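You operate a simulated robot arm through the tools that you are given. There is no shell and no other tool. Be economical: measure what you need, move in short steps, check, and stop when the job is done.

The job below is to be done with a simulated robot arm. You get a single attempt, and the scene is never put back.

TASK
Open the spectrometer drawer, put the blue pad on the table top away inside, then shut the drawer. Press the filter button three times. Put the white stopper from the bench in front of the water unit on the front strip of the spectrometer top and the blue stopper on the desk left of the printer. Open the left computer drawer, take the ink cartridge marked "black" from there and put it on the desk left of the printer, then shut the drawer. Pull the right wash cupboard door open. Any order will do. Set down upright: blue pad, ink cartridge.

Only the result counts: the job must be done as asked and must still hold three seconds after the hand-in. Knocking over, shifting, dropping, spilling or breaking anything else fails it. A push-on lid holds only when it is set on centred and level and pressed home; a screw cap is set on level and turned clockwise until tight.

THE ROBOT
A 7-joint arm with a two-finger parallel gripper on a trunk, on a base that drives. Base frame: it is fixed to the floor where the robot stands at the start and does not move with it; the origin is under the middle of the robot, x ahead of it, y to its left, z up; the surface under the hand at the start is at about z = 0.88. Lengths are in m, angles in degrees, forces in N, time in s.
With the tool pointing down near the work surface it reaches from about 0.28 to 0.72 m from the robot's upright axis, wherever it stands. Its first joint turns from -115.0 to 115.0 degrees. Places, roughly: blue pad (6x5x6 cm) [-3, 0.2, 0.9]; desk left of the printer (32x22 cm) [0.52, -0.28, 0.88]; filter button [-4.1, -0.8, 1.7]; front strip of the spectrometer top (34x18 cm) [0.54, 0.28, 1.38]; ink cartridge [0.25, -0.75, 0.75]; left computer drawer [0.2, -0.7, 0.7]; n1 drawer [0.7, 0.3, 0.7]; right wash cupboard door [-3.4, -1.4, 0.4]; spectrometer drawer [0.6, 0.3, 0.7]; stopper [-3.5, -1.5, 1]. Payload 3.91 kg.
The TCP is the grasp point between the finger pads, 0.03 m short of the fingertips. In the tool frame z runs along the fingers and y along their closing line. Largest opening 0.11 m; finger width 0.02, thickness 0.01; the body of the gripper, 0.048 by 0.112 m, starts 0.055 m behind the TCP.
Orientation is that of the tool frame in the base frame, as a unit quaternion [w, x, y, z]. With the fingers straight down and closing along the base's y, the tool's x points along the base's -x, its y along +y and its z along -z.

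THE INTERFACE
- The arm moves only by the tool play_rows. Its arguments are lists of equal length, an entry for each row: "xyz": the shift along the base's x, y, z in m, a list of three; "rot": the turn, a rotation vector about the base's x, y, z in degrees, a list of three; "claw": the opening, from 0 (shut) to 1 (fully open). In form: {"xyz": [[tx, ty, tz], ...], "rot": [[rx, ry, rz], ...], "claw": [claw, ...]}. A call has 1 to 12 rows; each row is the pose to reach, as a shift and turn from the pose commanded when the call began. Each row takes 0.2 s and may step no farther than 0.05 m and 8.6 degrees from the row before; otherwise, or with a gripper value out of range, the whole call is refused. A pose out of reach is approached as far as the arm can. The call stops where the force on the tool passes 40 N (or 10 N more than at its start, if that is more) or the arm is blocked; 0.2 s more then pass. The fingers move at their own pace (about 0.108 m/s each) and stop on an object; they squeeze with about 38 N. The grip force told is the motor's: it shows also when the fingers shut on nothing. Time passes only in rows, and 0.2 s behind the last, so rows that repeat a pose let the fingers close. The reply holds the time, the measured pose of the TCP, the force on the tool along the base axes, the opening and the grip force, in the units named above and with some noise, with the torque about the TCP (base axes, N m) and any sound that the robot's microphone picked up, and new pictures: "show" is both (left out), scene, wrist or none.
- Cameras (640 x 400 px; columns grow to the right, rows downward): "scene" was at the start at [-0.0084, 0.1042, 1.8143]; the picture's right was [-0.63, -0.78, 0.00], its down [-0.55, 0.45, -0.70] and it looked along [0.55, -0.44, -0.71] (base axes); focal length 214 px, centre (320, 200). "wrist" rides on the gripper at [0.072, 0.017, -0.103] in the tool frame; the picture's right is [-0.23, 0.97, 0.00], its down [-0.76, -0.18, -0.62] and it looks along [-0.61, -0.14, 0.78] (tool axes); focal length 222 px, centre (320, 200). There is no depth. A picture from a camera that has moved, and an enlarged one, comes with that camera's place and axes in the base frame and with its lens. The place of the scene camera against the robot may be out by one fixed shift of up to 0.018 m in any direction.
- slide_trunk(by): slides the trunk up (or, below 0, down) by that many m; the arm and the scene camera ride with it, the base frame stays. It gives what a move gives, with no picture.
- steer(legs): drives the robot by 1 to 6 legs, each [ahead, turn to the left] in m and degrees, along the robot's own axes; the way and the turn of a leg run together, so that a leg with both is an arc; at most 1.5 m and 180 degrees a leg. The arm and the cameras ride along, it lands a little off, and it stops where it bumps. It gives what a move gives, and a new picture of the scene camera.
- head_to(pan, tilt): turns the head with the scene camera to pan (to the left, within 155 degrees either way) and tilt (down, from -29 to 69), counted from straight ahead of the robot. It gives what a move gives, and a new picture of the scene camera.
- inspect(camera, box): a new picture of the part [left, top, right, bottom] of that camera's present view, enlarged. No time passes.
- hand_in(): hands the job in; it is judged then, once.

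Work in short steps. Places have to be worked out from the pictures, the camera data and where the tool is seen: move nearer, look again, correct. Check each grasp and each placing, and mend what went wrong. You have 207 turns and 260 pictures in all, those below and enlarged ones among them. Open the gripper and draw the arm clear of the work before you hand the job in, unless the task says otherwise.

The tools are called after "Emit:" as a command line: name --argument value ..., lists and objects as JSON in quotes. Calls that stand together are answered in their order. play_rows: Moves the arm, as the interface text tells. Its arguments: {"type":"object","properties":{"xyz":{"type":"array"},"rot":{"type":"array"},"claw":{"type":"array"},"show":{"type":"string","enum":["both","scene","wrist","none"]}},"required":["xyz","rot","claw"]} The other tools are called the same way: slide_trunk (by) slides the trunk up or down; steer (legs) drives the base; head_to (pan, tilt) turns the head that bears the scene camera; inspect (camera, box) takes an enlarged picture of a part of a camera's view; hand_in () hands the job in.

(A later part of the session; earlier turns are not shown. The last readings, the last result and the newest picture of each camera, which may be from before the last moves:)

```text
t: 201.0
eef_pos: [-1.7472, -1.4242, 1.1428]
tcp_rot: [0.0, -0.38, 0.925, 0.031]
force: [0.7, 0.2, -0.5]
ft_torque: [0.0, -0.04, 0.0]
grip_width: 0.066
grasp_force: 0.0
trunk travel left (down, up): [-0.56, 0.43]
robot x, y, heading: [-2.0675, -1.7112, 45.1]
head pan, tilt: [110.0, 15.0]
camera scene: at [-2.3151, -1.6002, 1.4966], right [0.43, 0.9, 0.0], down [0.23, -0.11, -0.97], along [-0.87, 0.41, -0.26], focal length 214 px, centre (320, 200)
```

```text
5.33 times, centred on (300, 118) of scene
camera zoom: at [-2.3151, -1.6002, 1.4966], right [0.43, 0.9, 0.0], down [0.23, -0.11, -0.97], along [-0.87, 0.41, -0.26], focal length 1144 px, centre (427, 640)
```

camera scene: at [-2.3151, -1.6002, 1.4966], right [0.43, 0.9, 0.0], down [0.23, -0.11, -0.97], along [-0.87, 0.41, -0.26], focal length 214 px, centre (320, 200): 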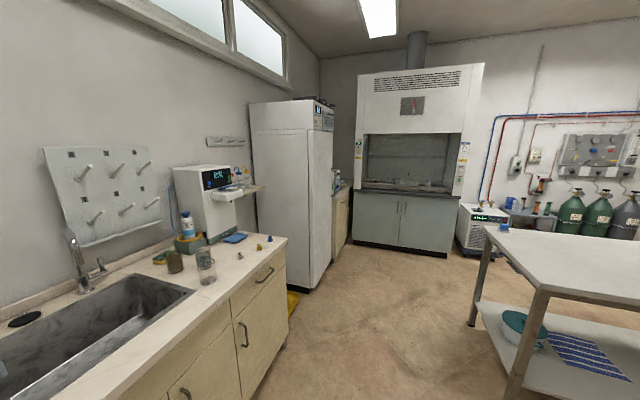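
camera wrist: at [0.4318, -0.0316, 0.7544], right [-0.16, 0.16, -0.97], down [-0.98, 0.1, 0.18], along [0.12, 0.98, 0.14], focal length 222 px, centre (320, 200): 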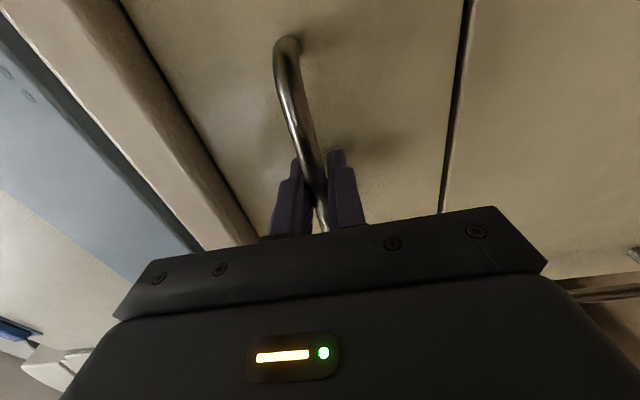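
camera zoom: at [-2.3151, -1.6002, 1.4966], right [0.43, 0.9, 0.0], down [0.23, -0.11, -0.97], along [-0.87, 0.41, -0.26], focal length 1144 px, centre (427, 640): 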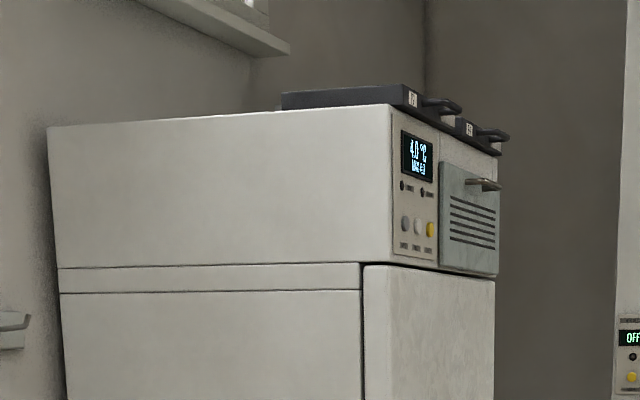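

Stoppers (white, yellow, blue) are on the bench; the fridge panel has the buttons. Drive along to in front of the fridge and face it.

Emit:
steer --legs '[[0, 90], [1.0, 0], [0.9, 0], [0, 90]]'

Emit:
slide_trunk --by 0.38

Emit:
head_to --pan 0 --tilt 10

```text
t: 223.3
eef_pos: [-3.7387, -0.6604, 1.1429]
tcp_rot: [0.031, 0.919, 0.393, 0.001]
force: [-0.8, 0.4, 0.5]
ft_torque: [0.01, -0.03, 0.01]
grip_width: 0.0661
grasp_force: 0.0
trunk travel left (down, up): [-0.56, 0.43]
robot x, y, heading: [-3.4272, -0.3627, -133.8]
head pan, tilt: [110.0, 15.0]
camera scene: at [-3.1989, -0.4629, 1.4966], right [-0.4, -0.92, 0.0], down [-0.24, 0.1, -0.97], along [0.88, -0.39, -0.26], focal length 214 px, centre (320, 200)
```

scene: 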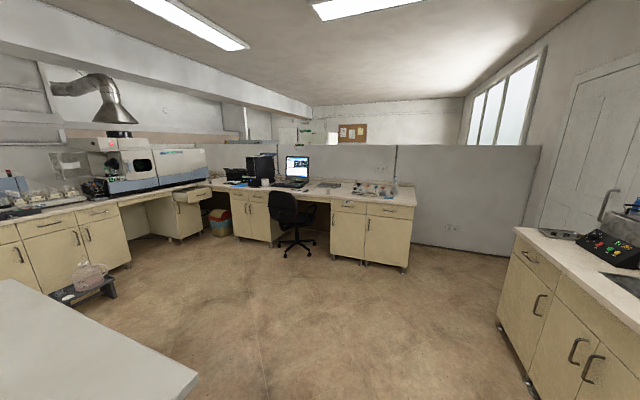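

```text
t: 227.0
eef_pos: [-3.7383, -0.6607, 1.5226]
tcp_rot: [0.031, 0.919, 0.393, 0.0]
force: [-0.1, 0.6, -1.1]
ft_torque: [0.02, 0.0, 0.01]
grip_width: 0.066
grasp_force: 0.1
trunk travel left (down, up): [-0.94, 0.05]
robot x, y, heading: [-3.4245, -0.3659, -133.7]
head pan, tilt: [110.0, 15.0]
```

```text
t: 228.9
eef_pos: [-3.7378, -0.6606, 1.524]
tcp_rot: [0.031, 0.919, 0.393, 0.0]
force: [-0.4, -0.4, -0.2]
ft_torque: [-0.01, -0.01, 0.03]
grip_width: 0.0661
grasp_force: 0.0
trunk travel left (down, up): [-0.94, 0.05]
robot x, y, heading: [-3.4262, -0.3664, -133.5]
head pan, tilt: [0.0, 10.0]
camera scene: at [-3.3487, -0.4926, 1.8847], right [-0.72, 0.69, 0.0], down [0.12, 0.13, -0.98], along [-0.68, -0.71, -0.17], focal length 214 px, centre (320, 200)
```

scene: 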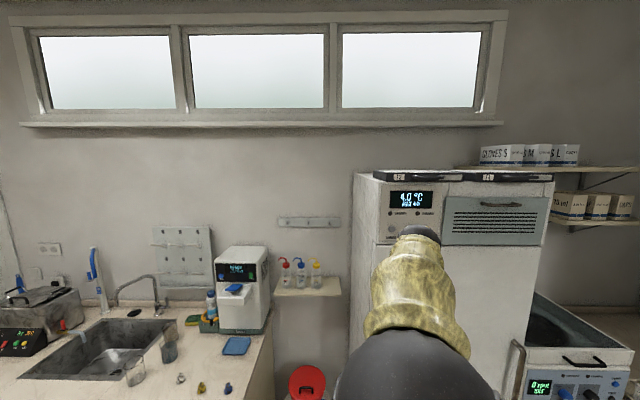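

The arm hides the lower part of the panel; move the hand left and down a bit.

Emit:
play_rows --xyz '[[0.035, -0.033, -0.01], [0.07, -0.066, -0.04], [0.105, -0.1, -0.07], [0.14, -0.135, -0.1], [0.17, -0.165, -0.13]]' --rot '[[0, 0, 0], [0, 0, 0], [0, 0, 0], [0, 0, 0], [0, 0, 0]]' --claw '[0, 0, 0, 0, 0]' --show "scene"

Emit:
inspect --camera "scene" --box '[340, 160, 500, 260]'

```text
refused: row 2 steps farther than a row can; nothing moved
```

```text
4.00 times, centred on (420, 210) of scene
camera zoom: at [-3.3487, -0.4926, 1.8847], right [-0.72, 0.69, 0.0], down [0.12, 0.13, -0.98], along [-0.68, -0.71, -0.17], focal length 858 px, centre (-80, 160)
```

zoom: 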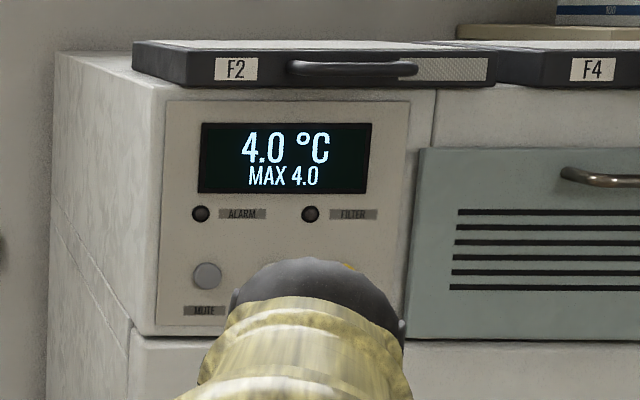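

Emit:
play_rows --xyz '[[0.03, -0.03, 0], [0.06, -0.06, -0.015], [0.09, -0.09, -0.03], [0.12, -0.12, -0.05], [0.15, -0.15, -0.07]]' --rot '[[0, 0, 0], [0, 0, 0], [0, 0, 0], [0, 0, 0], [0, 0, 0]]' --claw '[0, 0, 0, 0, 0]' --show "none"

Emit:
inspect --camera "scene" --box '[340, 160, 500, 260]'

```text
t: 230.1
eef_pos: [-3.6284, -0.7555, 1.4466]
tcp_rot: [0.039, 0.915, 0.401, 0.003]
force: [0.0, -1.7, 0.1]
ft_torque: [0.05, 0.03, 0.0]
grip_width: 0.0
grasp_force: 38.1
out of reach, approached as far as the arm can: row 4, 5
trunk travel left (down, up): [-0.94, 0.05]
robot x, y, heading: [-3.4236, -0.3639, -133.9]
head pan, tilt: [0.0, 10.0]
```

```text
4.00 times, centred on (420, 210) of scene
camera zoom: at [-3.3479, -0.4937, 1.8846], right [-0.72, 0.69, 0.0], down [0.12, 0.13, -0.98], along [-0.68, -0.71, -0.17], focal length 858 px, centre (-80, 160)
```

zoom: 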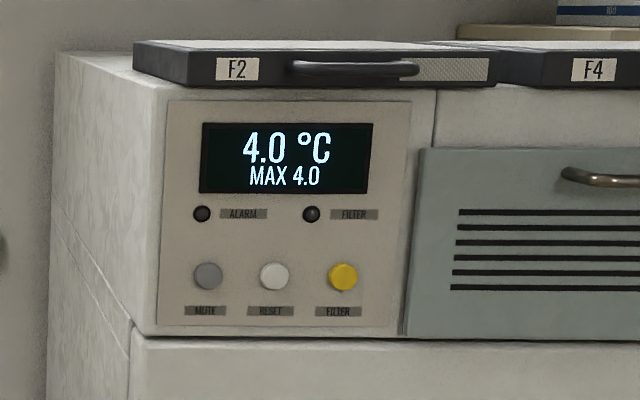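

FILTER is the yellow button, about (-4.12,-0.77,1.65). I raise the hand, pitch it level toward the fridge and align laterally.

Emit:
play_rows --xyz '[[-0.02, 0.02, 0.018], [-0.042, 0.042, 0.036], [-0.065, 0.065, 0.054], [-0.088, 0.088, 0.072], [-0.11, 0.11, 0.09], [-0.133, 0.133, 0.108], [-0.156, 0.156, 0.126], [-0.179, 0.179, 0.144], [-0.202, 0.202, 0.162], [-0.225, 0.225, 0.18], [-0.247, 0.247, 0.2]]' --rot '[[-5.8, 5.8, 0], [-11.6, 11.6, 0], [-17.3, 17.3, 0], [-23.1, 23.1, 0], [-28.9, 28.9, 0], [-34.7, 34.7, 0], [-40.5, 40.5, 0], [-46.2, 46.2, 0], [-52, 52, 0], [-57.8, 57.8, 0], [-62, 62, 0]]' --claw '[0, 0, 0, 0, 0, 0, 0, 0, 0, 0, 0]' --show "both"

```text
t: 232.5
eef_pos: [-3.8764, -0.5055, 1.6458]
tcp_rot: [0.28, 0.648, 0.299, -0.642]
force: [0.5, 0.1, -0.3]
ft_torque: [0.01, -0.02, 0.04]
grip_width: 0.0
grasp_force: 37.4
out of reach, approached as far as the arm can: row 6, 7, 8
trunk travel left (down, up): [-0.94, 0.05]
robot x, y, heading: [-3.4233, -0.3646, -133.8]
head pan, tilt: [0.0, 10.0]
camera scene: at [-3.3502, -0.4918, 1.8848], right [-0.72, 0.69, 0.0], down [0.12, 0.13, -0.98], along [-0.68, -0.71, -0.17], focal length 214 px, centre (320, 200)
camera wrist: at [-3.7966, -0.4368, 1.5757], right [0.73, -0.65, 0.21], down [0.28, 0.56, 0.78], along [-0.62, -0.51, 0.6], focal length 222 px, centre (320, 200)
```

scene: 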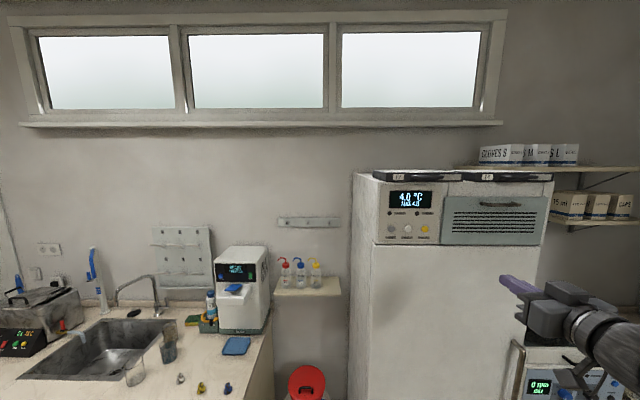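
wrist: 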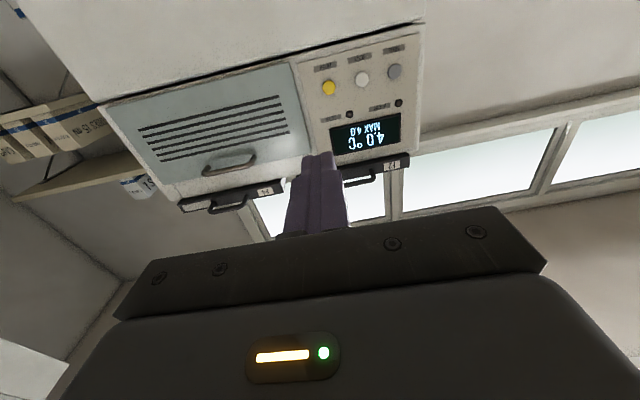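

Button triangulates to (-4.095,-0.76,1.662). Drive forward 0.2 and align.

Emit:
steer --legs '[[0.2, -1.2]]'

Emit:
play_rows --xyz '[[0.01, -0.01, 0.017]]' --rot '[[0, 0, 0]]' --claw '[0]' --show "both"

```text
t: 234.2
eef_pos: [-4.0171, -0.64, 1.6456]
tcp_rot: [0.274, 0.651, 0.294, -0.644]
force: [-0.4, 0.0, 0.2]
ft_torque: [-0.01, -0.01, 0.01]
grip_width: 0.0001
grasp_force: 38.2
trunk travel left (down, up): [-0.94, 0.05]
robot x, y, heading: [-3.5652, -0.509, -134.9]
head pan, tilt: [0.0, 10.0]
camera scene: at [-3.4906, -0.6371, 1.8847], right [-0.71, 0.7, 0.0], down [0.12, 0.12, -0.98], along [-0.69, -0.7, -0.17], focal length 214 px, centre (320, 200)
```

scene: 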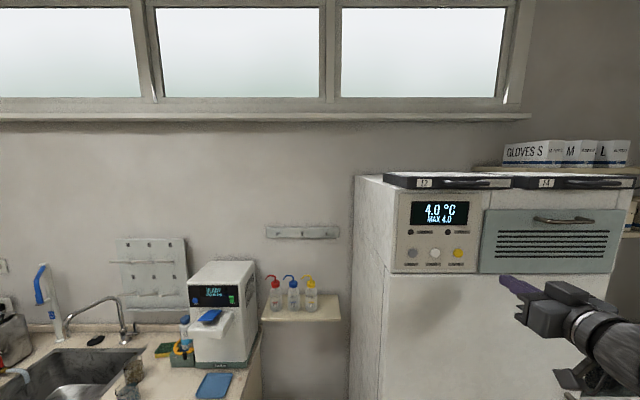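

```text
t: 234.7
eef_pos: [-4.0036, -0.6493, 1.6645]
tcp_rot: [0.273, 0.651, 0.292, -0.645]
force: [1.1, 0.0, -0.5]
ft_torque: [-0.01, 0.01, 0.0]
grip_width: 0.0
grasp_force: 38.3
trunk travel left (down, up): [-0.94, 0.05]
robot x, y, heading: [-3.5643, -0.5066, -135.1]
head pan, tilt: [0.0, 10.0]
camera scene: at [-3.4873, -0.6363, 1.8847], right [-0.71, 0.7, 0.0], down [0.12, 0.12, -0.98], along [-0.69, -0.7, -0.17], focal length 214 px, centre (320, 200)
camera wrist: at [-3.9221, -0.5826, 1.5934], right [0.71, -0.67, 0.21], down [0.3, 0.56, 0.78], along [-0.63, -0.49, 0.6], focal length 222 px, centre (320, 200)
```

scene: 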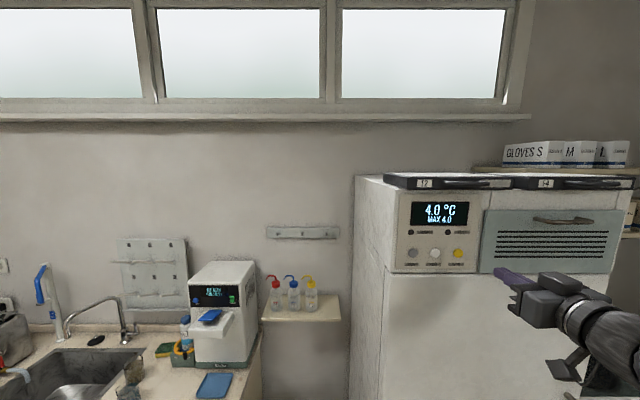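
wrist: 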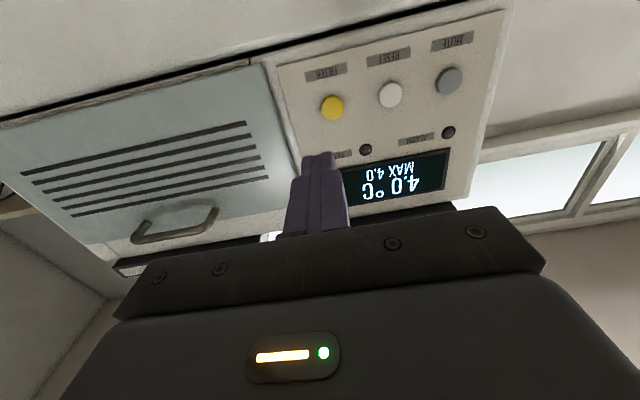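

Button at (-4.0915,-0.758,1.6616); tool tip ~0.11 m short. Approach to ~1.5 cm before it.

Emit:
play_rows --xyz '[[-0.01, -0.027, -0.003], [-0.03, -0.05, -0.003], [-0.058, -0.077, -0.003]]' --rot '[[0, 0, 0], [0, 0, 0], [0, 0, 0]]' --claw '[0, 0, 0]' --show "both"

```text
t: 235.4
eef_pos: [-4.0652, -0.7272, 1.6593]
tcp_rot: [0.273, 0.652, 0.292, -0.644]
force: [0.4, 2.6, -1.4]
ft_torque: [0.02, -0.06, -0.02]
grip_width: 0.0001
grasp_force: 37.8
trunk travel left (down, up): [-0.94, 0.05]
robot x, y, heading: [-3.5603, -0.5076, -135.0]
head pan, tilt: [0.0, 10.0]
heard: click
camera scene: at [-3.4909, -0.6374, 1.8846], right [-0.71, 0.7, 0.0], down [0.12, 0.12, -0.98], along [-0.69, -0.7, -0.17], focal length 214 px, centre (320, 200)
camera wrist: at [-3.9838, -0.6604, 1.5883], right [0.71, -0.67, 0.21], down [0.29, 0.56, 0.78], along [-0.64, -0.49, 0.59], focal length 222 px, centre (320, 200)
```

scene: 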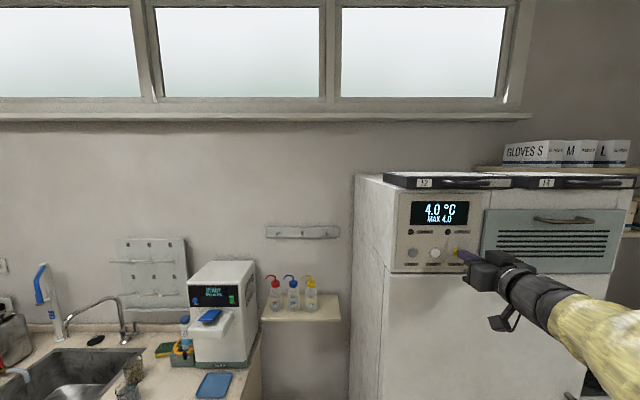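
wrist: 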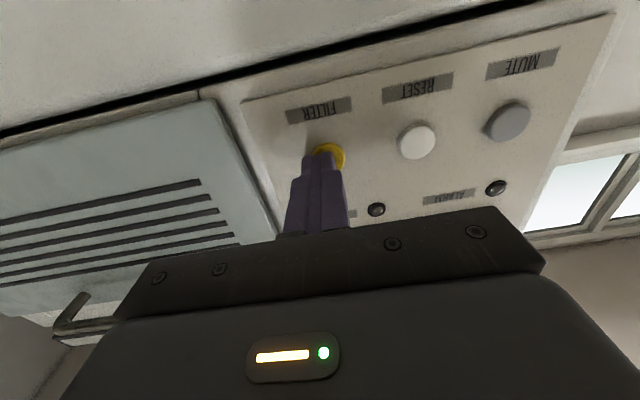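

A click was heard: first press done. Retract 2.5 cm and press again, counting clicks.

Emit:
play_rows --xyz '[[0.008, 0.009, 0], [0.017, 0.018, 0], [0.017, 0.018, 0], [0.008, 0.009, 0], [0, 0, 0]]' --rot '[[0, 0, 0], [0, 0, 0], [0, 0, 0], [0, 0, 0], [0, 0, 0]]' --claw '[0, 0, 0, 0, 0]' --show "none"

```text
t: 236.7
eef_pos: [-4.0638, -0.7276, 1.6611]
tcp_rot: [0.274, 0.651, 0.293, -0.644]
force: [1.1, 0.3, -1.2]
ft_torque: [0.0, 0.0, 0.03]
grip_width: 0.0
grasp_force: 37.5
trunk travel left (down, up): [-0.94, 0.05]
robot x, y, heading: [-3.5673, -0.5108, -134.8]
head pan, tilt: [0.0, 10.0]
heard: click
```

Emit:
play_rows --xyz '[[0.008, 0.009, 0], [0.017, 0.018, 0], [0.017, 0.018, 0]]' --rot '[[0, 0, 0], [0, 0, 0], [0, 0, 0]]' --claw '[0, 0, 0]' --show "none"

Emit:
inspect --camera "scene" --box '[390, 185, 490, 275]'

```text
t: 237.4
eef_pos: [-4.0473, -0.7094, 1.6595]
tcp_rot: [0.274, 0.651, 0.293, -0.644]
force: [0.1, -0.4, 0.2]
ft_torque: [-0.01, 0.02, 0.02]
grip_width: 0.0003
grasp_force: 37.3
trunk travel left (down, up): [-0.94, 0.05]
robot x, y, heading: [-3.5635, -0.5065, -135.2]
head pan, tilt: [0.0, 10.0]
```

```text
4.44 times, centred on (440, 230) of scene
camera zoom: at [-3.4905, -0.6368, 1.8847], right [-0.71, 0.7, 0.0], down [0.12, 0.12, -0.98], along [-0.69, -0.7, -0.17], focal length 953 px, centre (-213, 67)
```

zoom: 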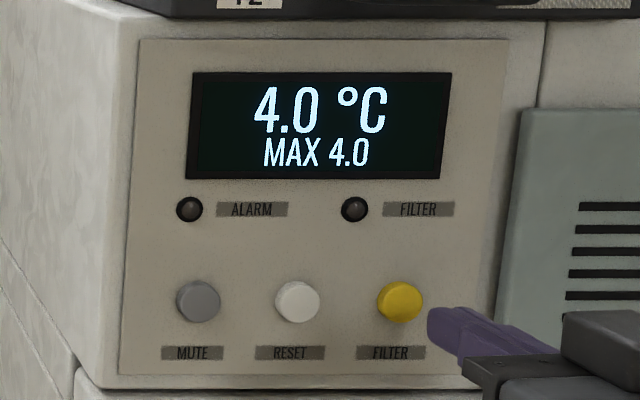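

No click on release, so two presses counted. Press the third time and retract.

Emit:
play_rows --xyz '[[-0.008, -0.009, 0], [-0.017, -0.018, 0]]' --rot '[[0, 0, 0], [0, 0, 0]]' --claw '[0, 0]' --show "none"

```text
t: 238.1
eef_pos: [-4.0654, -0.727, 1.6605]
tcp_rot: [0.273, 0.652, 0.291, -0.645]
force: [1.0, 0.6, -0.9]
ft_torque: [-0.02, -0.01, -0.01]
grip_width: 0.0002
grasp_force: 38.0
trunk travel left (down, up): [-0.94, 0.05]
robot x, y, heading: [-3.5654, -0.5075, -135.0]
head pan, tilt: [0.0, 10.0]
heard: click
```

Emit:
play_rows --xyz '[[0.01, 0.011, 0], [0.03, 0.03, 0], [0.06, 0.06, 0], [0.09, 0.09, 0], [0.12, 0.12, 0]]' --rot '[[0, 0, 0], [0, 0, 0], [0, 0, 0], [0, 0, 0], [0, 0, 0]]' --claw '[0, 0, 0, 0, 0]' --show "none"

Emit:
inspect --camera "scene" --box '[390, 185, 490, 275]'

```text
t: 239.4
eef_pos: [-3.9348, -0.6523, 1.658]
tcp_rot: [0.324, 0.627, 0.339, -0.622]
force: [-0.1, 0.8, 0.1]
ft_torque: [-0.03, -0.03, 0.05]
grip_width: 0.0001
grasp_force: 37.6
out of reach, approached as far as the arm can: row 5
trunk travel left (down, up): [-0.94, 0.05]
robot x, y, heading: [-3.5672, -0.5077, -134.9]
head pan, tilt: [0.0, 10.0]
stopped in row 5: the arm was blocked; the commanded pose is now the measured one
```

```text
4.44 times, centred on (440, 230) of scene
camera zoom: at [-3.4906, -0.6301, 1.8853], right [-0.71, 0.71, 0.0], down [0.12, 0.12, -0.99], along [-0.69, -0.7, -0.17], focal length 953 px, centre (-213, 67)
```

zoom: 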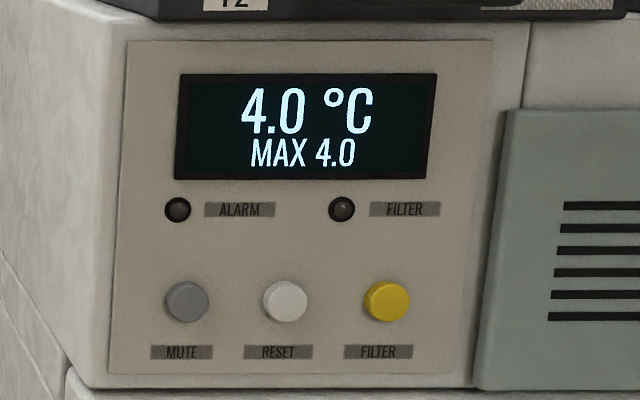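

Three presses counted. The arm folded against itself; I drive back from the fridge and then return the tool to vertical.

Emit:
steer --legs '[[-0.2, 0]]'

Emit:
play_rows --xyz '[[-0.02, -0.02, 0], [-0.04, -0.04, 0], [-0.05, -0.05, -0.02], [-0.05, -0.05, -0.04], [-0.05, -0.05, -0.06], [-0.05, -0.05, -0.08], [-0.05, -0.05, -0.1], [-0.05, -0.05, -0.12], [-0.05, -0.05, -0.14], [-0.05, -0.05, -0.16], [-0.05, -0.05, -0.18], [-0.05, -0.05, -0.2]]' --rot '[[0, 0, 0], [5.8, -5.8, 0], [11.6, -11.6, 0], [17.3, -17.3, 0], [23.1, -23.1, 0], [28.9, -28.9, 0], [34.7, -34.7, 0], [40.5, -40.5, 0], [46.2, -46.2, 0], [52, -52, 0], [57.8, -57.8, 0], [62, -62, 0]]' --claw '[0, 0, 0, 0, 0, 0, 0, 0, 0, 0, 0, 0]' --show "scene"

```text
t: 241.2
eef_pos: [-3.7923, -0.5148, 1.657]
tcp_rot: [0.323, 0.627, 0.342, -0.621]
force: [0.0, -0.2, 0.0]
ft_torque: [-0.03, 0.03, 0.01]
grip_width: 0.0
grasp_force: 37.8
trunk travel left (down, up): [-0.94, 0.05]
robot x, y, heading: [-3.4219, -0.3666, -134.7]
head pan, tilt: [0.0, 10.0]
camera scene: at [-3.3469, -0.4922, 1.8848], right [-0.71, 0.7, 0.0], down [0.12, 0.12, -0.98], along [-0.69, -0.7, -0.17], focal length 214 px, centre (320, 200)
```

scene: 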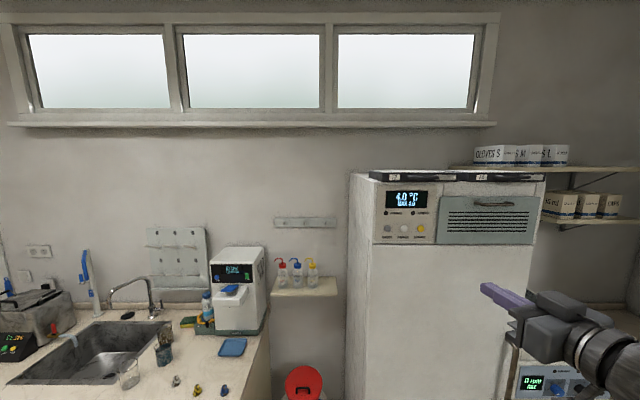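

```text
t: 243.8
eef_pos: [-3.8424, -0.5658, 1.4566]
tcp_rot: [0.091, 0.915, 0.392, 0.028]
force: [0.4, 0.1, -0.1]
ft_torque: [0.04, 0.01, 0.02]
grip_width: 0.0
grasp_force: 37.5
trunk travel left (down, up): [-0.94, 0.05]
robot x, y, heading: [-3.4206, -0.3649, -134.6]
head pan, tilt: [0.0, 10.0]
camera scene: at [-3.3485, -0.4955, 1.8846], right [-0.71, 0.7, 0.0], down [0.12, 0.12, -0.98], along [-0.69, -0.7, -0.18], focal length 214 px, centre (320, 200)
```

scene: 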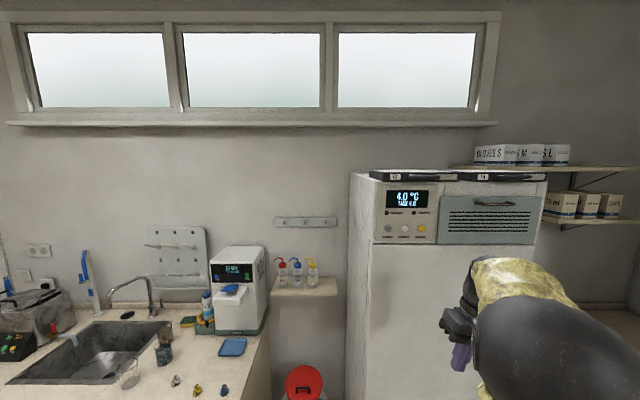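

Now turn to face the table for the pad.

Emit:
steer --legs '[[0, 179]]'

Emit:
slide_trunk --by -0.36

Emit:
head_to --pan 0 --tilt 45

```text
t: 254.9
eef_pos: [-2.9917, -0.1834, 1.4566]
tcp_rot: [-0.024, -0.372, 0.923, 0.094]
force: [0.5, 0.4, -0.2]
ft_torque: [-0.02, -0.03, 0.02]
grip_width: 0.0
grasp_force: 37.5
trunk travel left (down, up): [-0.94, 0.05]
robot x, y, heading: [-3.42, -0.3616, 42.5]
head pan, tilt: [0.0, 10.0]
camera scene: at [-3.5111, -0.2276, 1.8847], right [0.68, -0.74, 0.0], down [-0.13, -0.12, -0.98], along [0.73, 0.67, -0.17], focal length 214 px, centre (320, 200)
```

scene: 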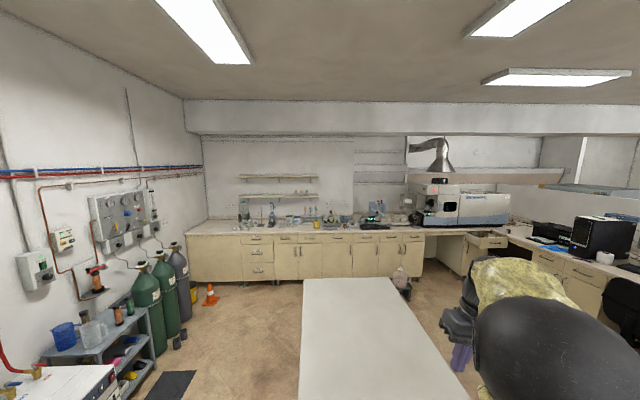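

```text
t: 258.4
eef_pos: [-2.9917, -0.1841, 1.0976]
tcp_rot: [-0.025, -0.372, 0.923, 0.094]
force: [0.5, -0.5, 0.4]
ft_torque: [0.03, -0.03, 0.03]
grip_width: 0.0002
grasp_force: 37.2
trunk travel left (down, up): [-0.58, 0.41]
robot x, y, heading: [-3.419, -0.3633, 42.6]
head pan, tilt: [0.0, 10.0]
```

```text
t: 259.4
eef_pos: [-2.993, -0.1844, 1.0977]
tcp_rot: [-0.025, -0.372, 0.923, 0.093]
force: [0.2, 0.4, 0.2]
ft_torque: [-0.01, 0.02, -0.01]
grip_width: 0.0
grasp_force: 37.7
trunk travel left (down, up): [-0.58, 0.41]
robot x, y, heading: [-3.4192, -0.3642, 42.7]
head pan, tilt: [0.0, 45.0]
camera scene: at [-3.5197, -0.2355, 1.4699], right [0.68, -0.74, 0.0], down [-0.52, -0.48, -0.71], along [0.52, 0.48, -0.71], focal length 214 px, centre (320, 200)
```

scene: 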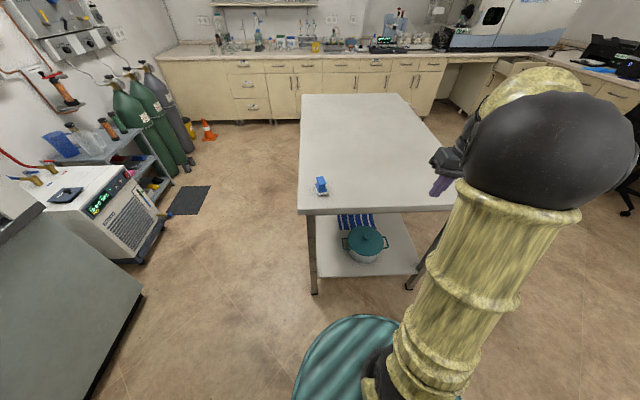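

Emit:
inspect --camera "scene" --box '[290, 160, 354, 200]'

```text
10.00 times, centred on (322, 180) of scene
camera zoom: at [-3.5197, -0.2355, 1.4699], right [0.68, -0.74, 0.0], down [-0.52, -0.48, -0.71], along [0.52, 0.48, -0.71], focal length 2145 px, centre (300, 400)
```

zoom: 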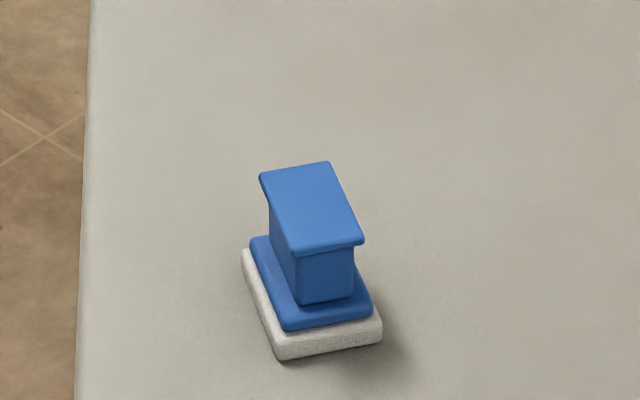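

The pad has a handle (narrow neck, ~3 cm wide), long axis at yaw ≈57°. Move above it, levelling and yawing the tool.

Emit:
play_rows --xyz '[[-0.006, 0.042, 0], [-0.012, 0.085, 0], [-0.017, 0.127, 0], [-0.023, 0.17, 0], [-0.029, 0.212, 0], [-0.035, 0.254, 0], [-0.04, 0.297, 0], [-0.046, 0.339, 0], [-0.052, 0.381, 0]]' --rot '[[-2, -2, 3.4], [-4, -4, 6.8], [-6, -6, 10.2], [-8, -7.7, 13.6], [-8, -7.7, 13.6], [-8, -7.7, 13.6], [-8, -7.7, 13.6], [-8, -7.7, 13.6], [-8, -7.7, 13.6]]' --claw '[0.6, 0.6, 0.6, 0.6, 0.6, 0.6, 0.6, 0.6, 0.6]' --show "wrist"

```text
t: 261.4
eef_pos: [-3.0442, 0.1983, 1.0967]
tcp_rot: [0.0, -0.481, 0.877, 0.0]
force: [0.4, 0.3, -0.2]
ft_torque: [0.04, -0.01, 0.0]
grip_width: 0.066
grasp_force: 0.1
trunk travel left (down, up): [-0.58, 0.41]
robot x, y, heading: [-3.4196, -0.3691, 42.3]
head pan, tilt: [0.0, 45.0]
camera wrist: at [-3.0983, 0.1474, 1.2], right [-0.7, 0.72, 0.0], down [0.56, 0.55, 0.62], along [0.45, 0.43, -0.78], focal length 222 px, centre (320, 200)
```

wrist: 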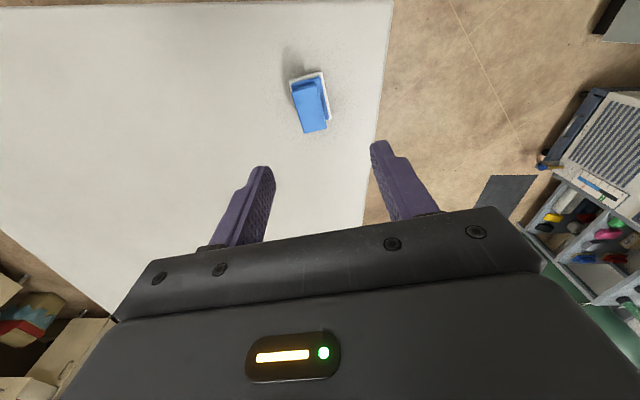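

Emit:
play_rows --xyz '[[0.008, -0.009, -0.04], [0.008, -0.009, -0.08], [0.008, -0.009, -0.11]]' --rot '[[0, 0, 0], [0, 0, 0], [0, 0, 0]]' --claw '[0.6, 0.6, 0.6]' --show "wrist"

```text
t: 262.2
eef_pos: [-3.0369, 0.1885, 0.9876]
tcp_rot: [0.0, -0.481, 0.877, 0.0]
force: [0.0, 0.7, 0.3]
ft_torque: [-0.02, -0.02, -0.01]
grip_width: 0.0659
grasp_force: 0.0
trunk travel left (down, up): [-0.58, 0.41]
robot x, y, heading: [-3.422, -0.3643, 42.6]
head pan, tilt: [0.0, 45.0]
camera wrist: at [-3.0916, 0.1373, 1.0898], right [-0.7, 0.72, 0.0], down [0.56, 0.55, 0.63], along [0.45, 0.44, -0.78], focal length 222 px, centre (320, 200)
```

wrist: 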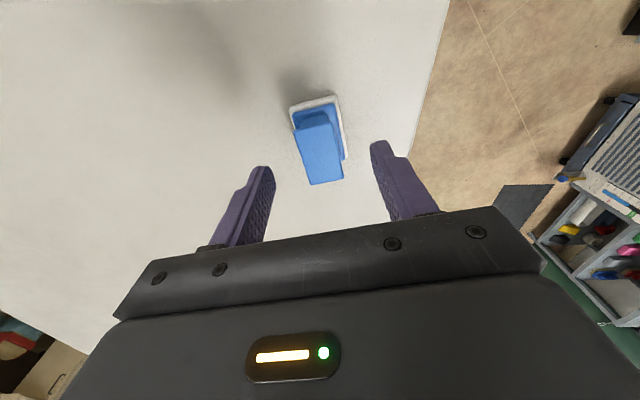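

Centred on the handle. Descend and close.

Emit:
play_rows --xyz '[[0, 0, -0.02], [0, 0, -0.038], [0, 0, -0.046], [0, 0, -0.046], [0, 0, -0.046], [0, 0, -0.046]]' --rot '[[0, 0, 0], [0, 0, 0], [0, 0, 0], [0, 0, 0], [0, 0, 0], [0, 0, 0]]' --claw '[0.6, 0.6, 0.6, 0.3, 0, 0]' --show "wrist"

```text
t: 263.6
eef_pos: [-3.0368, 0.1898, 0.9411]
tcp_rot: [0.001, -0.481, 0.877, 0.001]
force: [-0.5, 0.1, 0.5]
ft_torque: [0.05, 0.05, 0.02]
grip_width: 0.0288
grasp_force: 38.0
trunk travel left (down, up): [-0.58, 0.41]
robot x, y, heading: [-3.4172, -0.3669, 42.6]
head pan, tilt: [0.0, 45.0]
camera wrist: at [-3.0908, 0.1377, 1.0443], right [-0.7, 0.71, 0.0], down [0.56, 0.55, 0.62], along [0.45, 0.44, -0.78], focal length 222 px, centre (320, 200)
```

wrist: 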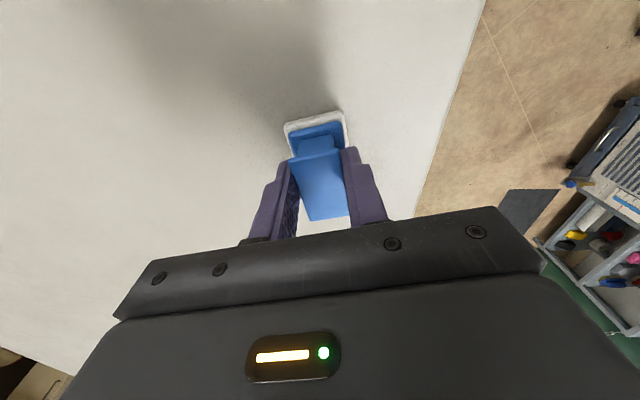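

Pad gripped. Lift and bring in.

Emit:
play_rows --xyz '[[0, 0, 0.04], [0, 0, 0.09], [0, 0, 0.14], [0, 0, 0.19], [-0.01, -0.045, 0.19], [-0.022, -0.09, 0.19], [-0.034, -0.135, 0.19], [-0.046, -0.18, 0.19], [-0.058, -0.225, 0.19], [-0.07, -0.27, 0.19]]' --rot '[[0, 0, 0], [0, 0, 0], [0, 0, 0], [0, 0, 0], [0, 0, 0], [0, 0, 0], [0, 0, 0], [0, 0, 0], [0, 0, 0], [0, 0, 0]]' --claw '[0, 0, 0, 0, 0, 0, 0, 0, 0, 0]' --show "wrist"

```text
t: 265.8
eef_pos: [-3.1068, -0.082, 1.1306]
tcp_rot: [0.0, -0.482, 0.876, 0.0]
force: [-0.3, -0.2, -0.5]
ft_torque: [0.02, -0.04, 0.01]
grip_width: 0.0289
grasp_force: 37.6
trunk travel left (down, up): [-0.58, 0.41]
robot x, y, heading: [-3.4201, -0.3647, 42.6]
head pan, tilt: [0.0, 45.0]
camera wrist: at [-3.1605, -0.1342, 1.234], right [-0.7, 0.71, 0.0], down [0.56, 0.55, 0.62], along [0.45, 0.44, -0.78], focal length 222 px, centre (320, 200)
```

wrist: 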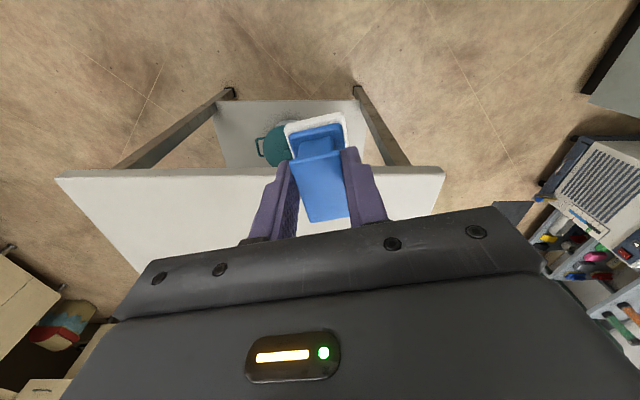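

Drive back toward the spectrometer drawer.

Emit:
steer --legs '[[0, -87.6], [1.0, 0], [0.96, 0], [0, 90], [1.0, 0], [1.0, 0]]'

Emit:
head_to --pan -20 --tilt 45

```text
t: 299.4
eef_pos: [-0.3482, 0.0126, 1.1312]
tcp_rot: [0.001, -0.507, 0.862, 0.001]
force: [0.1, -0.5, 0.2]
ft_torque: [-0.06, -0.02, 0.04]
grip_width: 0.0292
grasp_force: 38.5
trunk travel left (down, up): [-0.58, 0.41]
robot x, y, heading: [-0.6458, -0.29, 45.9]
head pan, tilt: [0.0, 45.0]
camera scene: at [-0.7522, -0.1643, 1.4698], right [0.72, -0.69, 0.0], down [-0.49, -0.51, -0.71], along [0.49, 0.51, -0.71], focal length 214 px, centre (320, 200)
```

scene: 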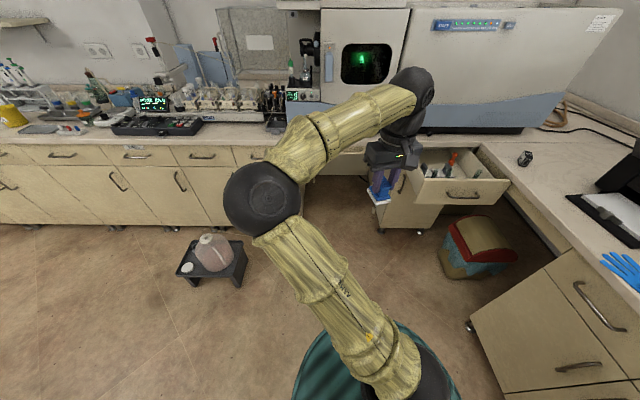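

```text
t: 300.2
eef_pos: [-0.348, 0.0116, 1.1309]
tcp_rot: [0.001, -0.507, 0.862, 0.001]
force: [0.2, -0.8, -0.1]
ft_torque: [0.01, 0.02, -0.02]
grip_width: 0.029
grasp_force: 37.9
trunk travel left (down, up): [-0.58, 0.41]
robot x, y, heading: [-0.645, -0.2898, 46.3]
head pan, tilt: [-20.0, 45.0]
camera scene: at [-0.7358, -0.1872, 1.4698], right [0.44, -0.9, 0.0], down [-0.64, -0.31, -0.71], along [0.64, 0.31, -0.71], focal length 214 px, centre (320, 200)
```

scene: 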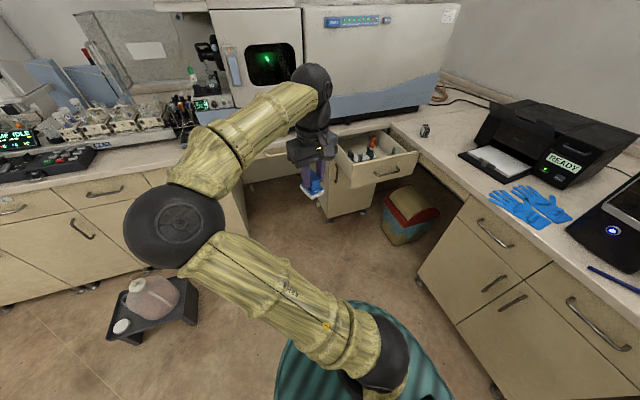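

Close in: angle slightly right toward the drawer.

Emit:
steer --legs '[[0, -25], [0.36, 0]]'

Emit:
head_to --pan -5 --tilt 60

```text
t: 304.6
eef_pos: [0.0873, -0.0089, 1.131]
tcp_rot: [0.0, -0.309, 0.951, 0.0]
force: [-0.1, -0.4, -0.7]
ft_torque: [-0.04, 0.0, -0.03]
grip_width: 0.029
grasp_force: 38.0
trunk travel left (down, up): [-0.58, 0.41]
robot x, y, heading: [-0.3124, -0.1589, 21.2]
head pan, tilt: [-20.0, 45.0]
camera scene: at [-0.3502, -0.0326, 1.4698], right [0.02, -1.0, 0.0], down [-0.71, -0.02, -0.71], along [0.71, 0.01, -0.71], focal length 214 px, centre (320, 200)
```

scene: 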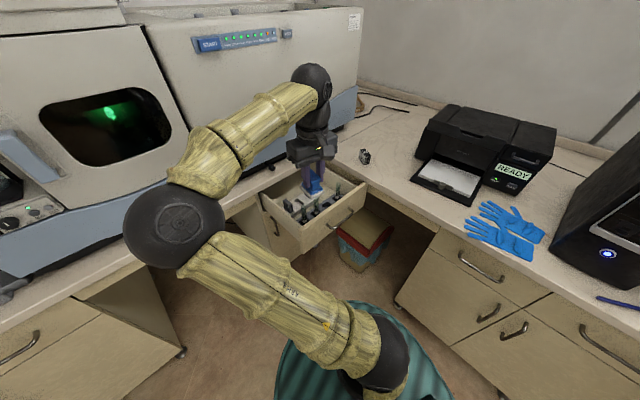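

```text
t: 305.4
eef_pos: [0.0862, -0.0094, 1.1313]
tcp_rot: [0.0, -0.31, 0.951, 0.0]
force: [-0.6, 0.1, -0.9]
ft_torque: [-0.06, -0.02, 0.02]
grip_width: 0.029
grasp_force: 37.9
trunk travel left (down, up): [-0.58, 0.41]
robot x, y, heading: [-0.3078, -0.159, 21.1]
head pan, tilt: [-5.0, 60.0]
camera scene: at [-0.3678, -0.0159, 1.4503], right [0.28, -0.96, 0.0], down [-0.83, -0.24, -0.5], along [0.48, 0.14, -0.87], focal length 214 px, centre (320, 200)
```

scene: 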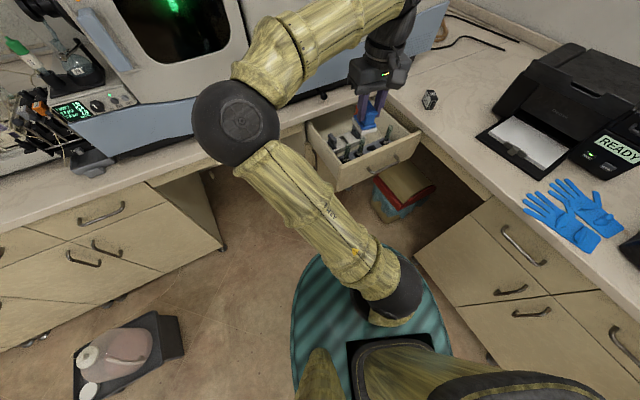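

Emit:
play_rows --xyz '[[0.04, -0.005, 0], [0.08, -0.01, 0], [0.12, -0.016, 0], [0.16, -0.022, 0]]' --rot '[[0, 0, 0], [0, 0, 0], [0, 0, 0], [0, 0, 0]]' --claw '[0, 0, 0, 0]' --show "both"

Emit:
inspect --camera "scene" --box '[290, 70, 450, 170]'

```text
t: 306.4
eef_pos: [0.2473, -0.0325, 1.1299]
tcp_rot: [0.001, -0.31, 0.951, 0.001]
force: [0.4, 0.0, -0.9]
ft_torque: [-0.02, -0.03, -0.02]
grip_width: 0.0289
grasp_force: 38.0
trunk travel left (down, up): [-0.58, 0.41]
robot x, y, heading: [-0.3091, -0.156, 21.5]
head pan, tilt: [-5.0, 60.0]
camera scene: at [-0.367, -0.0163, 1.4503], right [0.28, -0.96, 0.0], down [-0.83, -0.24, -0.5], along [0.48, 0.14, -0.87], focal length 214 px, centre (320, 200)
camera wrist: at [0.1787, -0.06, 1.2341], right [-0.39, 0.92, 0.0], down [0.72, 0.31, 0.62], along [0.57, 0.24, -0.78], focal length 222 px, centre (320, 200)
```

scene: 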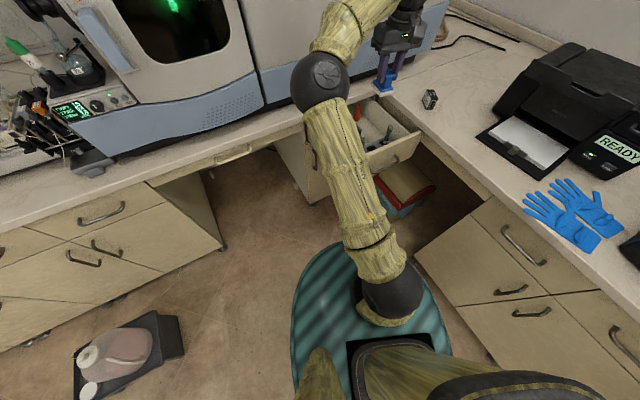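
wrist: 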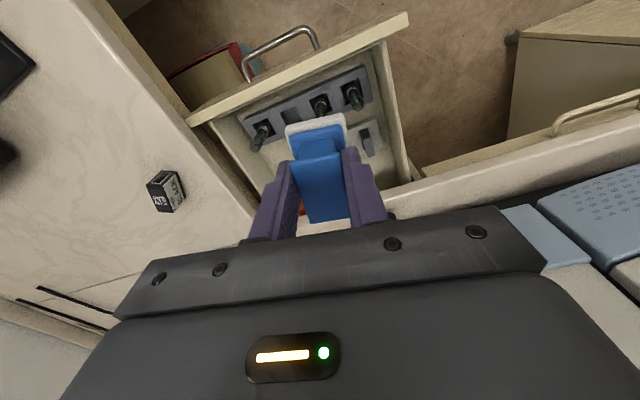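

```text
4.00 times, centred on (370, 120) of scene
camera zoom: at [-0.367, -0.0163, 1.4503], right [0.28, -0.96, 0.0], down [-0.83, -0.24, -0.5], along [0.48, 0.14, -0.87], focal length 858 px, centre (120, 520)
```

zoom: 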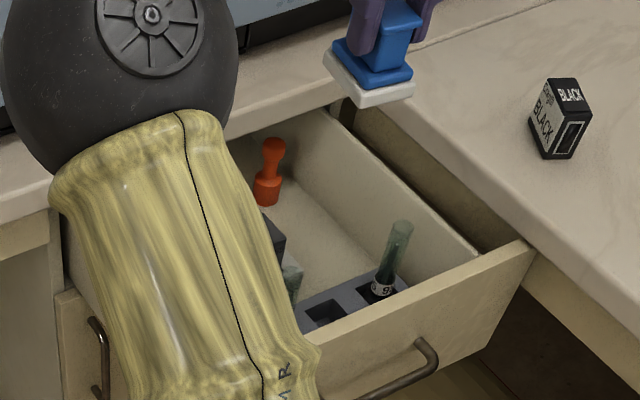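

Emit:
play_rows --xyz '[[0.035, 0.025, 0], [0.07, 0.05, 0], [0.1, 0.07, 0]]' --rot '[[0, 0, 6], [0, 0, 12], [0, 0, 18]]' --claw '[0, 0, 0]' --show "wrist"

Emit:
inspect --camera "wrist" --box '[180, 20, 420, 170]'

```text
t: 307.2
eef_pos: [0.3332, 0.031, 1.1261]
tcp_rot: [0.001, -0.456, 0.89, -0.001]
force: [-2.0, 1.1, -0.3]
ft_torque: [-0.13, -0.07, 0.0]
grip_width: 0.029
grasp_force: 38.3
out of reach, approached as far as the arm can: row 3
trunk travel left (down, up): [-0.58, 0.41]
robot x, y, heading: [-0.3112, -0.1582, 21.4]
head pan, tilt: [-5.0, 60.0]
camera wrist: at [0.2767, -0.0161, 1.2286], right [-0.66, 0.75, 0.0], down [0.59, 0.51, 0.62], along [0.47, 0.41, -0.78], focal length 222 px, centre (320, 200)
```

wrist: 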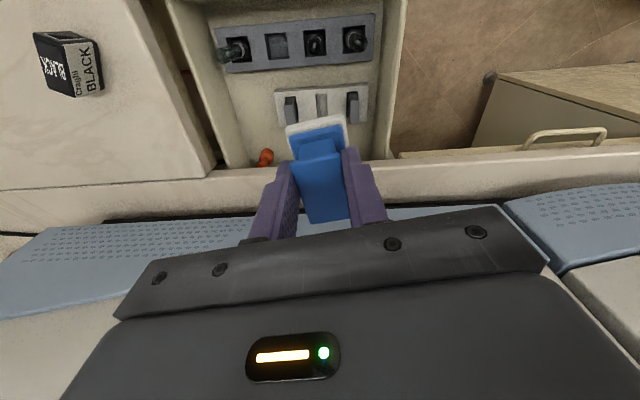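

```text
2.67 times, centred on (300, 95) of wrist
camera zoom: at [0.2767, -0.0161, 1.2286], right [-0.66, 0.75, 0.0], down [0.59, 0.51, 0.62], along [0.47, 0.41, -0.78], focal length 592 px, centre (373, 480)
```

zoom: 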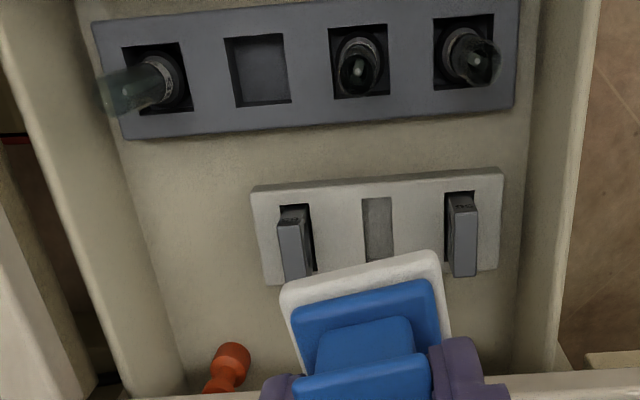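

Free floor spot in the drawer: right side, between rack and orange tool, about t=0.30,n=-0.353 → (0.462,-0.038). I pull the hand back and drive 0.15 closer to have reach.

Emit:
play_rows --xyz '[[-0.005, -0.043, 0], [-0.01, -0.085, 0], [-0.013, -0.127, 0]]' --rot '[[0, 0, -3], [0, 0, -6], [0, 0, -9.3]]' --claw '[0, 0, 0]' --show "none"

Emit:
steer --legs '[[0.15, 0]]'

```text
t: 308.0
eef_pos: [0.3234, -0.0989, 1.1238]
tcp_rot: [0.001, -0.38, 0.925, 0.001]
force: [-0.2, -0.1, -0.3]
ft_torque: [0.01, -0.04, -0.02]
grip_width: 0.029
grasp_force: 37.8
trunk travel left (down, up): [-0.58, 0.41]
robot x, y, heading: [-0.309, -0.1603, 20.9]
head pan, tilt: [-5.0, 60.0]
```

```text
t: 309.5
eef_pos: [0.4651, -0.0444, 1.1239]
tcp_rot: [0.001, -0.381, 0.925, 0.0]
force: [-0.1, -0.3, -0.8]
ft_torque: [-0.02, 0.0, 0.02]
grip_width: 0.0289
grasp_force: 37.5
trunk travel left (down, up): [-0.58, 0.41]
robot x, y, heading: [-0.1691, -0.1004, 21.0]
head pan, tilt: [-5.0, 60.0]
camera scene: at [-0.2255, 0.0391, 1.4503], right [0.28, -0.96, 0.0], down [-0.83, -0.24, -0.5], along [0.48, 0.14, -0.87], focal length 214 px, centre (320, 200)
```

scene: 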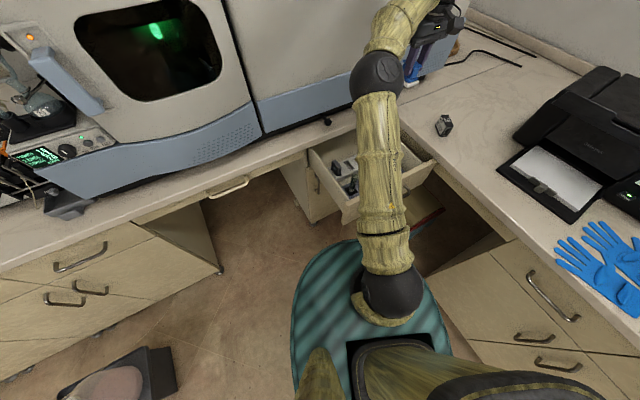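

TCP is almost exactly over the target. Descend to 0.95 and check with the wrist view.

Emit:
play_rows --xyz '[[-0.002, 0.004, -0.045], [-0.003, 0.007, -0.09], [-0.003, 0.007, -0.135], [-0.003, 0.007, -0.175]]' --rot '[[0, 0, 0], [0, 0, 0], [0, 0, 0], [0, 0, 0]]' --claw '[0, 0, 0, 0]' --show "both"

```text
t: 310.5
eef_pos: [0.4612, -0.0371, 0.9492]
tcp_rot: [0.001, -0.381, 0.924, -0.001]
force: [-0.6, -0.3, -0.3]
ft_torque: [-0.01, 0.01, 0.0]
grip_width: 0.029
grasp_force: 38.2
trunk travel left (down, up): [-0.58, 0.41]
robot x, y, heading: [-0.1672, -0.104, 21.2]
head pan, tilt: [-5.0, 60.0]
camera scene: at [-0.2259, 0.0391, 1.4503], right [0.28, -0.96, 0.0], down [-0.83, -0.24, -0.5], along [0.48, 0.14, -0.87], focal length 214 px, centre (320, 200)
camera wrist: at [0.3975, -0.0751, 1.0515], right [-0.52, 0.85, 0.0], down [0.66, 0.41, 0.62], along [0.53, 0.33, -0.78], focal length 222 px, centre (320, 200)
```

scene: 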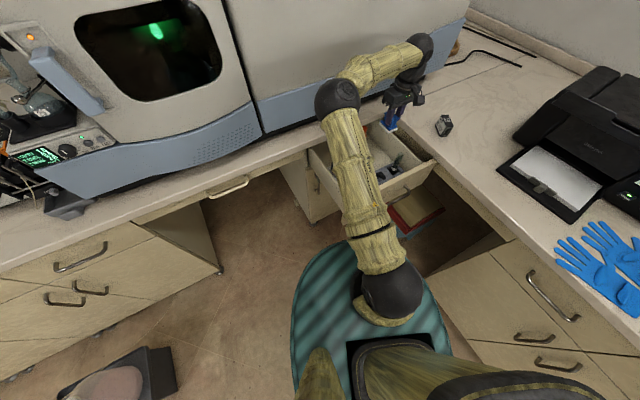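
wrist: 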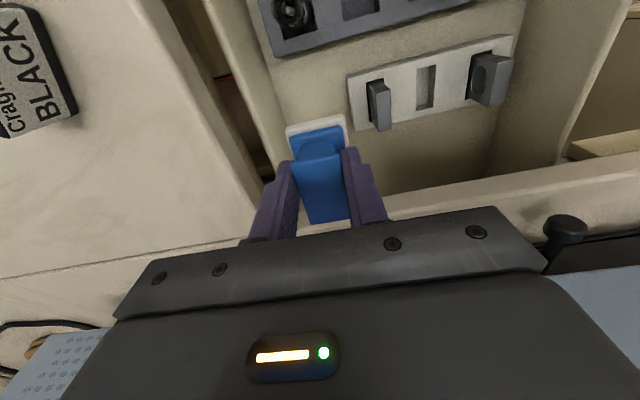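

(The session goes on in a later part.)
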